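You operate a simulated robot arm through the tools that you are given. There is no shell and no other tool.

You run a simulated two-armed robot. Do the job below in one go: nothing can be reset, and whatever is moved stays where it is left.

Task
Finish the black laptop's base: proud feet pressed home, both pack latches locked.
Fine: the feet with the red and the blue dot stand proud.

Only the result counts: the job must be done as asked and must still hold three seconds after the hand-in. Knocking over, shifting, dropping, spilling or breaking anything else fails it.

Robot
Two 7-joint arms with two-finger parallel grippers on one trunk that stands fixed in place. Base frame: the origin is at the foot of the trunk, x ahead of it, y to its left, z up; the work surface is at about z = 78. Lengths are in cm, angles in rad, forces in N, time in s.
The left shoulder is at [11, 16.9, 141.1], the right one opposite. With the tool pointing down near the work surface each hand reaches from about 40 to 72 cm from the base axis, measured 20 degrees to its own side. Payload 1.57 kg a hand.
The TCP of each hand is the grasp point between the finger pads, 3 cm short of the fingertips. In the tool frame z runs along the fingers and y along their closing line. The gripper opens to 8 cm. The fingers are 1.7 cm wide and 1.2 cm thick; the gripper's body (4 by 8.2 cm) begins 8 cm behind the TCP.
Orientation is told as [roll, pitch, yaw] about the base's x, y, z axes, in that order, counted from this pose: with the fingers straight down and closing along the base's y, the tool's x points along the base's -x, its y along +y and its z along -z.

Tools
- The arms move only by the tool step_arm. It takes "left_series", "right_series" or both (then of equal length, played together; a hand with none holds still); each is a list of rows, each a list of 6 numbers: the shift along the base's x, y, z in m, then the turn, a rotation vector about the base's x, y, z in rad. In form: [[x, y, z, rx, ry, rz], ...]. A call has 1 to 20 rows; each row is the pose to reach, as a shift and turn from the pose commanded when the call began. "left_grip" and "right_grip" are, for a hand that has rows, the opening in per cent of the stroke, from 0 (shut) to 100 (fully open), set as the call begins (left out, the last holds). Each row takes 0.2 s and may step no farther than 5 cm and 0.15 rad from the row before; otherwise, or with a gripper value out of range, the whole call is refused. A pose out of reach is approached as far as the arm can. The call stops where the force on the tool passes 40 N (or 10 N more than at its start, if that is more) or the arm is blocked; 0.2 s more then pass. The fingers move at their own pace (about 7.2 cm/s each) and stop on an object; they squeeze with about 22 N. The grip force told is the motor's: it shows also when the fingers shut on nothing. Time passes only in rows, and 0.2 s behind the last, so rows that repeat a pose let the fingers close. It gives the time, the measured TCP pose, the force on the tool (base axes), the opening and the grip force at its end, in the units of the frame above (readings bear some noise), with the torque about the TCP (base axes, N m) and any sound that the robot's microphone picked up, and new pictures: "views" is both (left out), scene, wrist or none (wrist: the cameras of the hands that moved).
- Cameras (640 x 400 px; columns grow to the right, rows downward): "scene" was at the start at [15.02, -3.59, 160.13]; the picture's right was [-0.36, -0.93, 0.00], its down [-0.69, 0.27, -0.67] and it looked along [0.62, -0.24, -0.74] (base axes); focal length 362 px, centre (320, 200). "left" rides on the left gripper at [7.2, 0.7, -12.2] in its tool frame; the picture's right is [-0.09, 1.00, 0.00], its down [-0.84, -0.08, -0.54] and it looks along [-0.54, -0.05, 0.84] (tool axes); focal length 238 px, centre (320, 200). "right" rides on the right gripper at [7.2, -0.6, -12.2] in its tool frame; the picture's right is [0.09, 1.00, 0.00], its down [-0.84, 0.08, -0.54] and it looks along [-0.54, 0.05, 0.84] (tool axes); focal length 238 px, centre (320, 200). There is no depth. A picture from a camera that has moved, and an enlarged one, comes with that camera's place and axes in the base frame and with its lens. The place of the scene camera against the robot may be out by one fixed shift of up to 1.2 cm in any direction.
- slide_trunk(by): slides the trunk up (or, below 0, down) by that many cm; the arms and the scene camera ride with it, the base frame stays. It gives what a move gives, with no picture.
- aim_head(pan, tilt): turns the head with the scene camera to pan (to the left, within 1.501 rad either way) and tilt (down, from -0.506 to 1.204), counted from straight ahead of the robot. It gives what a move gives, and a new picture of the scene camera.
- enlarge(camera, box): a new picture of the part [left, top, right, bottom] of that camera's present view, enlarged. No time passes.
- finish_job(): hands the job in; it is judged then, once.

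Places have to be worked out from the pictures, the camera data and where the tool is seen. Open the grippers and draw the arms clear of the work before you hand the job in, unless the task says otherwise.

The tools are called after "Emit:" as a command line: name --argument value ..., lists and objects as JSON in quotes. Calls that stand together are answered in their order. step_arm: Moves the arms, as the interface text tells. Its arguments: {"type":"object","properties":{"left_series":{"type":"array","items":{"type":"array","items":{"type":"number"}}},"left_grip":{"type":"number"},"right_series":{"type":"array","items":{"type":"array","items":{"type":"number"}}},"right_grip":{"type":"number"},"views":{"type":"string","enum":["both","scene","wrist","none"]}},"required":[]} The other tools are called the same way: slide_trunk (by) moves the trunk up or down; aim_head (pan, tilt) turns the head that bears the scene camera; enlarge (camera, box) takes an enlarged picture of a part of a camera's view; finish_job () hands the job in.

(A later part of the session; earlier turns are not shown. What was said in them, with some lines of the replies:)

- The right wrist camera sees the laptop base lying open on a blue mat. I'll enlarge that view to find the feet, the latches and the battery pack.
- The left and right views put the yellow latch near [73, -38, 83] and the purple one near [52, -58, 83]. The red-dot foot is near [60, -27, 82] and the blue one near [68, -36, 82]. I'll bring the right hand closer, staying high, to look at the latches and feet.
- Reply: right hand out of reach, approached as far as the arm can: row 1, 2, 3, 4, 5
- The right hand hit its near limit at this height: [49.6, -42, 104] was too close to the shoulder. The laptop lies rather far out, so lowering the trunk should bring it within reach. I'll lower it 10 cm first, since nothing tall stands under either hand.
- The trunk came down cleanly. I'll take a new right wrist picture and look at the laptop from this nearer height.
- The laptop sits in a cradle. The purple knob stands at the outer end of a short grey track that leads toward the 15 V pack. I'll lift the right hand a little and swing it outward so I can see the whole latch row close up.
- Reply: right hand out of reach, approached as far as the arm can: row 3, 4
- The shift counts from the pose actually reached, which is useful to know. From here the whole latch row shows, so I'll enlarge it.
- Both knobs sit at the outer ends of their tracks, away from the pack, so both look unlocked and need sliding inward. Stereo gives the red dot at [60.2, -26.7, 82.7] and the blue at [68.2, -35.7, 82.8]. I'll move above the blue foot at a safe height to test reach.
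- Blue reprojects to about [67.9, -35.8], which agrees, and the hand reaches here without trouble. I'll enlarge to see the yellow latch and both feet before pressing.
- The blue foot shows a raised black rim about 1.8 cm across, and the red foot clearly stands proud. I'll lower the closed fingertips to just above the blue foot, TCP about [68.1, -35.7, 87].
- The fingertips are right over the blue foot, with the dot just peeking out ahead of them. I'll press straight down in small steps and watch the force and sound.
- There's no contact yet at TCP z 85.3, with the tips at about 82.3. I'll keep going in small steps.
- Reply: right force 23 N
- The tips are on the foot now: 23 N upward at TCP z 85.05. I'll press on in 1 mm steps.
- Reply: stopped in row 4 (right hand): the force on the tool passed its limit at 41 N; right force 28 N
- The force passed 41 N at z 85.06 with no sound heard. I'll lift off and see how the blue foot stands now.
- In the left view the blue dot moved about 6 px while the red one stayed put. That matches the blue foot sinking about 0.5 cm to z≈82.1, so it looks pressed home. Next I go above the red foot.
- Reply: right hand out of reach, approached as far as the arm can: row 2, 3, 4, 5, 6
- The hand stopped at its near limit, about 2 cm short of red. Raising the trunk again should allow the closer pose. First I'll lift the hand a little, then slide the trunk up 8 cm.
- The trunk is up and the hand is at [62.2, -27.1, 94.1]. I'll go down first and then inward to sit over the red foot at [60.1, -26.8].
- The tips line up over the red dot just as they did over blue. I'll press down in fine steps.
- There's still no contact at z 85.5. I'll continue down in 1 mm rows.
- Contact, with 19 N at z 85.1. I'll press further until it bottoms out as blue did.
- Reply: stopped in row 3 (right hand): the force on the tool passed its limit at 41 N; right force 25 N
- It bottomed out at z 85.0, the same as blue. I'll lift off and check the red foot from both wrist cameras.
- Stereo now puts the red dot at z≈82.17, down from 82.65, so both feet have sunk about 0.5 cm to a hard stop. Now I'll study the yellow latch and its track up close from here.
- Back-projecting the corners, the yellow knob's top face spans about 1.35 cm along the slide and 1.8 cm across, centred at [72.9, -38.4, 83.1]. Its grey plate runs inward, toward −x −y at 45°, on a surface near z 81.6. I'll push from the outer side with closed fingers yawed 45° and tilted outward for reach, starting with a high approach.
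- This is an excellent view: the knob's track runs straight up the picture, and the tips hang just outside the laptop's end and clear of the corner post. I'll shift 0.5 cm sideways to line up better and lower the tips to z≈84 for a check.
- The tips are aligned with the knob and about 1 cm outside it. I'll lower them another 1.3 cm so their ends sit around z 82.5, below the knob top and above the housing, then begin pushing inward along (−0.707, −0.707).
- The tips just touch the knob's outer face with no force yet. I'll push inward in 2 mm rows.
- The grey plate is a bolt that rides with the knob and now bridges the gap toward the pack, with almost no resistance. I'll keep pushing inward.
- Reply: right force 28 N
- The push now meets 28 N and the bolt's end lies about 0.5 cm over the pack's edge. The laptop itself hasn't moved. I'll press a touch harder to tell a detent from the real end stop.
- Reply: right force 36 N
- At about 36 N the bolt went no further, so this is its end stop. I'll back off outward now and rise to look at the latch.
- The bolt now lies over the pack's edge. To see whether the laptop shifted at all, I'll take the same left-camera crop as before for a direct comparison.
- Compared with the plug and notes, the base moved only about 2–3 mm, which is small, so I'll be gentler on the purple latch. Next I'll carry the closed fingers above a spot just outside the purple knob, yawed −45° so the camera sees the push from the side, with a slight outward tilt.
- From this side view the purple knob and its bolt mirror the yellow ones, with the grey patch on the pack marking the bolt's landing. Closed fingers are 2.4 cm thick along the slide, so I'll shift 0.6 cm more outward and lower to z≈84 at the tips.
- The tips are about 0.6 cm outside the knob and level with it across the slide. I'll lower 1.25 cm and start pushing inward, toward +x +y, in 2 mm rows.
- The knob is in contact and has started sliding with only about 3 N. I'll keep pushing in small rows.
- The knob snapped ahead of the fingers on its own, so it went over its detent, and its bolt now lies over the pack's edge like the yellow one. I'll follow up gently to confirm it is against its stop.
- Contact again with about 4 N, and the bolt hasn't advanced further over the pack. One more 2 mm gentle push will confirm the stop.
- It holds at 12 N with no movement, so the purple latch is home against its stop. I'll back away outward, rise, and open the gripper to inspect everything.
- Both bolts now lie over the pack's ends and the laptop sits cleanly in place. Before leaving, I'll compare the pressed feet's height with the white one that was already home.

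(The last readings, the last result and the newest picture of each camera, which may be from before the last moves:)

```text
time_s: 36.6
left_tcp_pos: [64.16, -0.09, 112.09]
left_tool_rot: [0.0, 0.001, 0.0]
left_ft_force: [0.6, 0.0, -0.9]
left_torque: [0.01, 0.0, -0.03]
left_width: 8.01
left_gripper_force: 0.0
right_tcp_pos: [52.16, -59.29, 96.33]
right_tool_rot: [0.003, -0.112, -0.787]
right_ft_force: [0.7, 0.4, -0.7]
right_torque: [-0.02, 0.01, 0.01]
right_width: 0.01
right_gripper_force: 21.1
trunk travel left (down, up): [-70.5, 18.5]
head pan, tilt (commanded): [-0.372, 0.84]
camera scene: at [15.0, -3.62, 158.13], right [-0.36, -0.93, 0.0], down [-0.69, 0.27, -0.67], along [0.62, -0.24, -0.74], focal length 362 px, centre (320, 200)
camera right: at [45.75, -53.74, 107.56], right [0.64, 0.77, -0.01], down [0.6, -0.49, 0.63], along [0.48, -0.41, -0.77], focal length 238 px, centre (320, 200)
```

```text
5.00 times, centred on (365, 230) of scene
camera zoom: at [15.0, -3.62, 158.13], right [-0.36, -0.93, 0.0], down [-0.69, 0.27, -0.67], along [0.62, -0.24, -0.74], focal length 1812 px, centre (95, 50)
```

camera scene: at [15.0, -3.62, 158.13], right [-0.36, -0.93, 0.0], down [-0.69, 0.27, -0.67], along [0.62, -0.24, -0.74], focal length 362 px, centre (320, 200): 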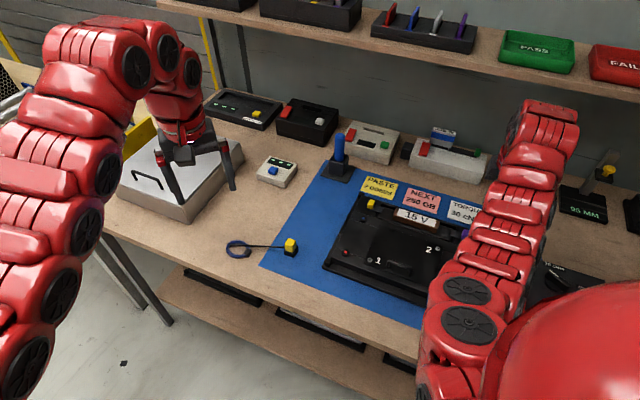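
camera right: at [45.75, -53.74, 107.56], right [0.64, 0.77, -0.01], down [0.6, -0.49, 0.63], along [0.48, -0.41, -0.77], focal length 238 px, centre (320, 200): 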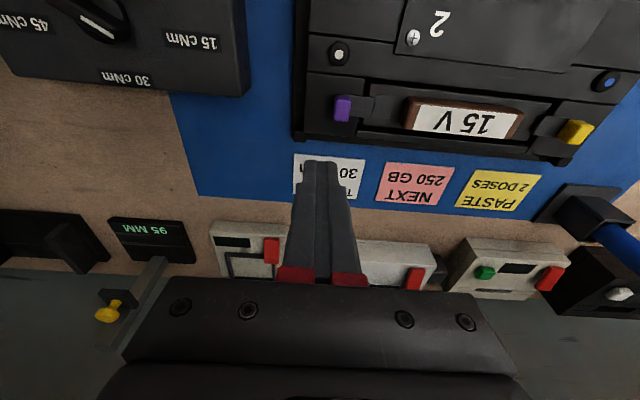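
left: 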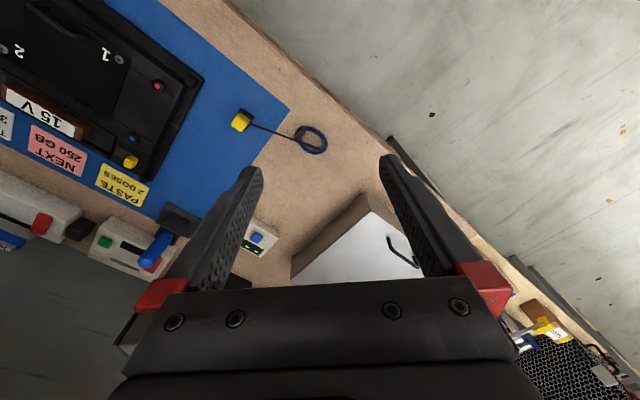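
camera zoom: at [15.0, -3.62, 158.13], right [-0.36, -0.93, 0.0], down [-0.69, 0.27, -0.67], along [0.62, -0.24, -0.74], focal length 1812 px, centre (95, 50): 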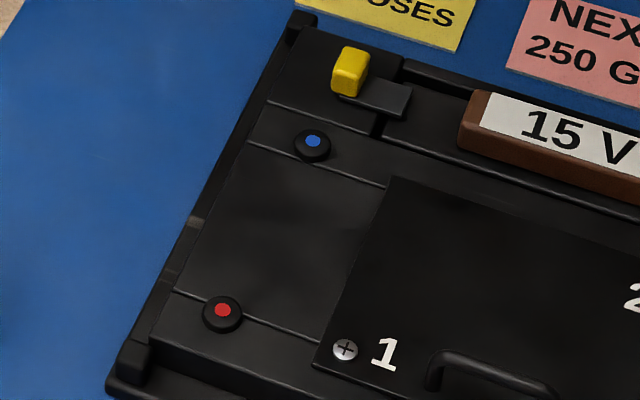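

The pressed feet look no prouder than the home ones. I'll retreat the right arm up and to its own side, untwist the wrist and open the gripper, so the scene camera can see all four feet.

Emit:
step_arm --right_series '[[-0.01, -0.005, 0.03, 0.0079, 0.019, 0.1308], [-0.025, -0.014, 0.055, 0.0158, 0.0379, 0.2617], [-0.04, -0.022, 0.08, 0.0237, 0.0569, 0.3925], [-0.055, -0.03, 0.1, 0.0315, 0.0759, 0.5233], [-0.07, -0.04, 0.12, 0.0394, 0.0948, 0.6542], [-0.082, -0.047, 0.137, 0.0473, 0.1138, 0.785], [-0.082, -0.047, 0.137, 0.0473, 0.1138, 0.785]]' --right_grip 100 --views "both"

Emit:
enlarge --camera "scene" --box '[310, 170, 510, 310]'

Emit:
enlarge --camera "right" --box '[280, 0, 560, 200]'

```text
time_s: 38.2
left_tcp_pos: [64.17, -0.14, 112.06]
left_tool_rot: [0.0, 0.0, 0.0]
left_ft_force: [0.2, 0.1, -0.5]
left_torque: [0.05, 0.0, 0.0]
left_width: 7.97
left_gripper_force: 0.0
right_tcp_pos: [43.78, -63.99, 110.06]
right_tool_rot: [0.001, 0.005, 0.001]
right_ft_force: [-1.1, -0.4, -0.6]
right_torque: [-0.01, -0.02, 0.0]
right_width: 7.97
right_gripper_force: 0.0
trunk travel left (down, up): [-70.5, 18.5]
head pan, tilt (commanded): [-0.372, 0.84]
camera scene: at [15.05, -3.58, 158.12], right [-0.36, -0.93, 0.0], down [-0.69, 0.27, -0.67], along [0.62, -0.24, -0.74], focal length 362 px, centre (320, 200)
camera right: at [36.73, -64.63, 122.2], right [-0.09, 1.0, 0.0], down [0.84, 0.08, 0.54], along [0.53, 0.05, -0.84], focal length 238 px, centre (320, 200)
```

scene: 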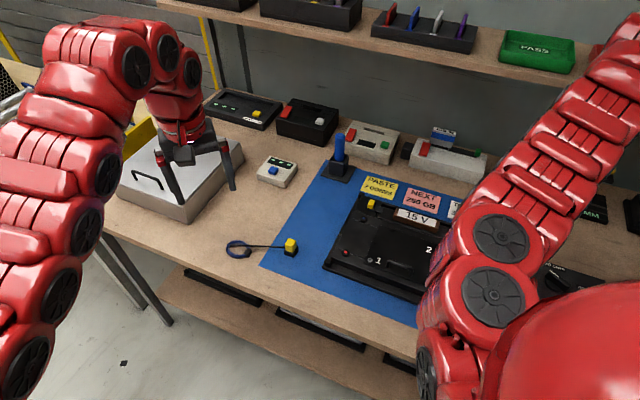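
right: 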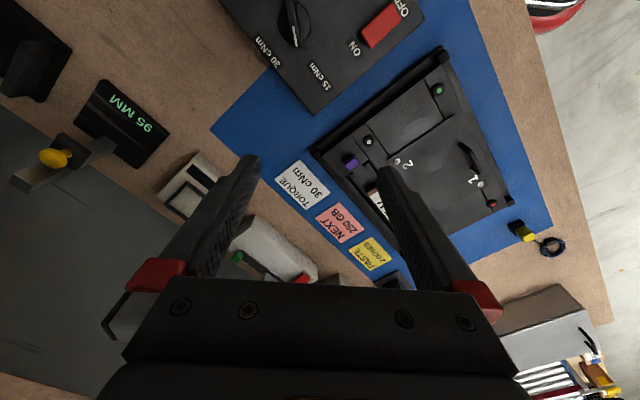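

```text
2.86 times, centred on (410, 240) of scene
camera zoom: at [15.05, -3.58, 158.12], right [-0.36, -0.93, 0.0], down [-0.69, 0.27, -0.67], along [0.62, -0.24, -0.74], focal length 1035 px, centre (63, 86)
```

zoom: 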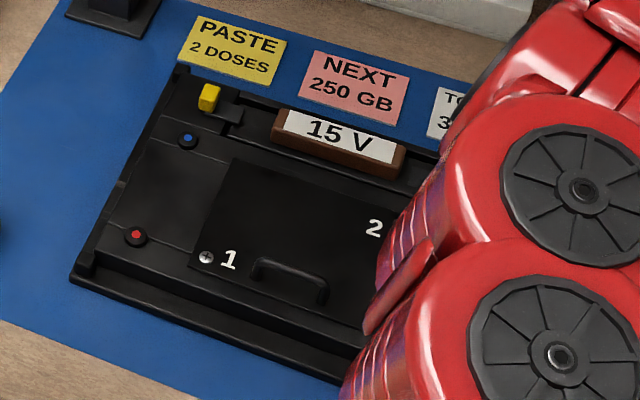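

```text
2.00 times, centred on (420, 100) of right
camera zoom: at [36.73, -64.63, 122.2], right [-0.09, 1.0, 0.0], down [0.84, 0.08, 0.54], along [0.53, 0.05, -0.84], focal length 477 px, centre (120, 400)
```

zoom: 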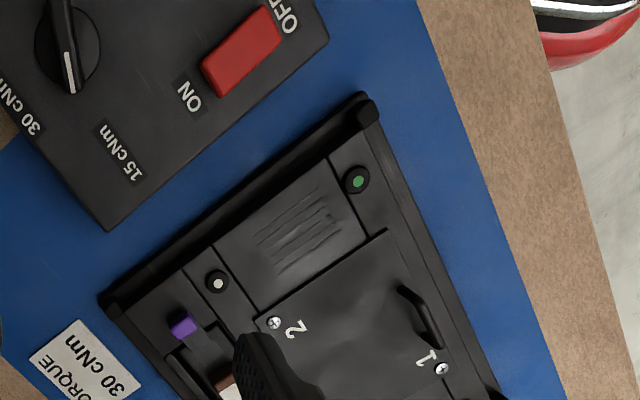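

Both latches show the same throw: each bolt ends about 1.1 cm past its housing and about 0.5 cm over the pack. All four feet now top out near z 82. The right hand is open and clear at z≈110, the left is untouched and nothing else has moved, so I'm handing the job in.

Emit:
finish_job

```text
The job is handed in.
```

I pressed the red-dot and blue-dot feet down to their stops and slid both pack latches to their locked ends, then handed the job in. I don't have the judge's result.

- **Feet:** Each foot sank about 0.5 cm and then stopped hard at roughly 40 N. Their tops are now level with the white foot that was already home, to within about 3 mm. The microphone picked up no click from either.
- **Latches:** The yellow and purple knobs were both at their outer, open ends, and I pushed each one inward. The purple one snapped over on its own. Each bolt now lies about 0.5 cm over the end of the pack and is against its stop.
- **Laptop shift:** While checking the yellow latch's stop I pushed to about 36 N, and the laptop in its cradle moved 2–3 mm. Pushing the purple latch may have brought it back slightly. I saw nothing else on the bench move.

Both grippers are open. The right arm is clear of the work, and the left arm was not used.
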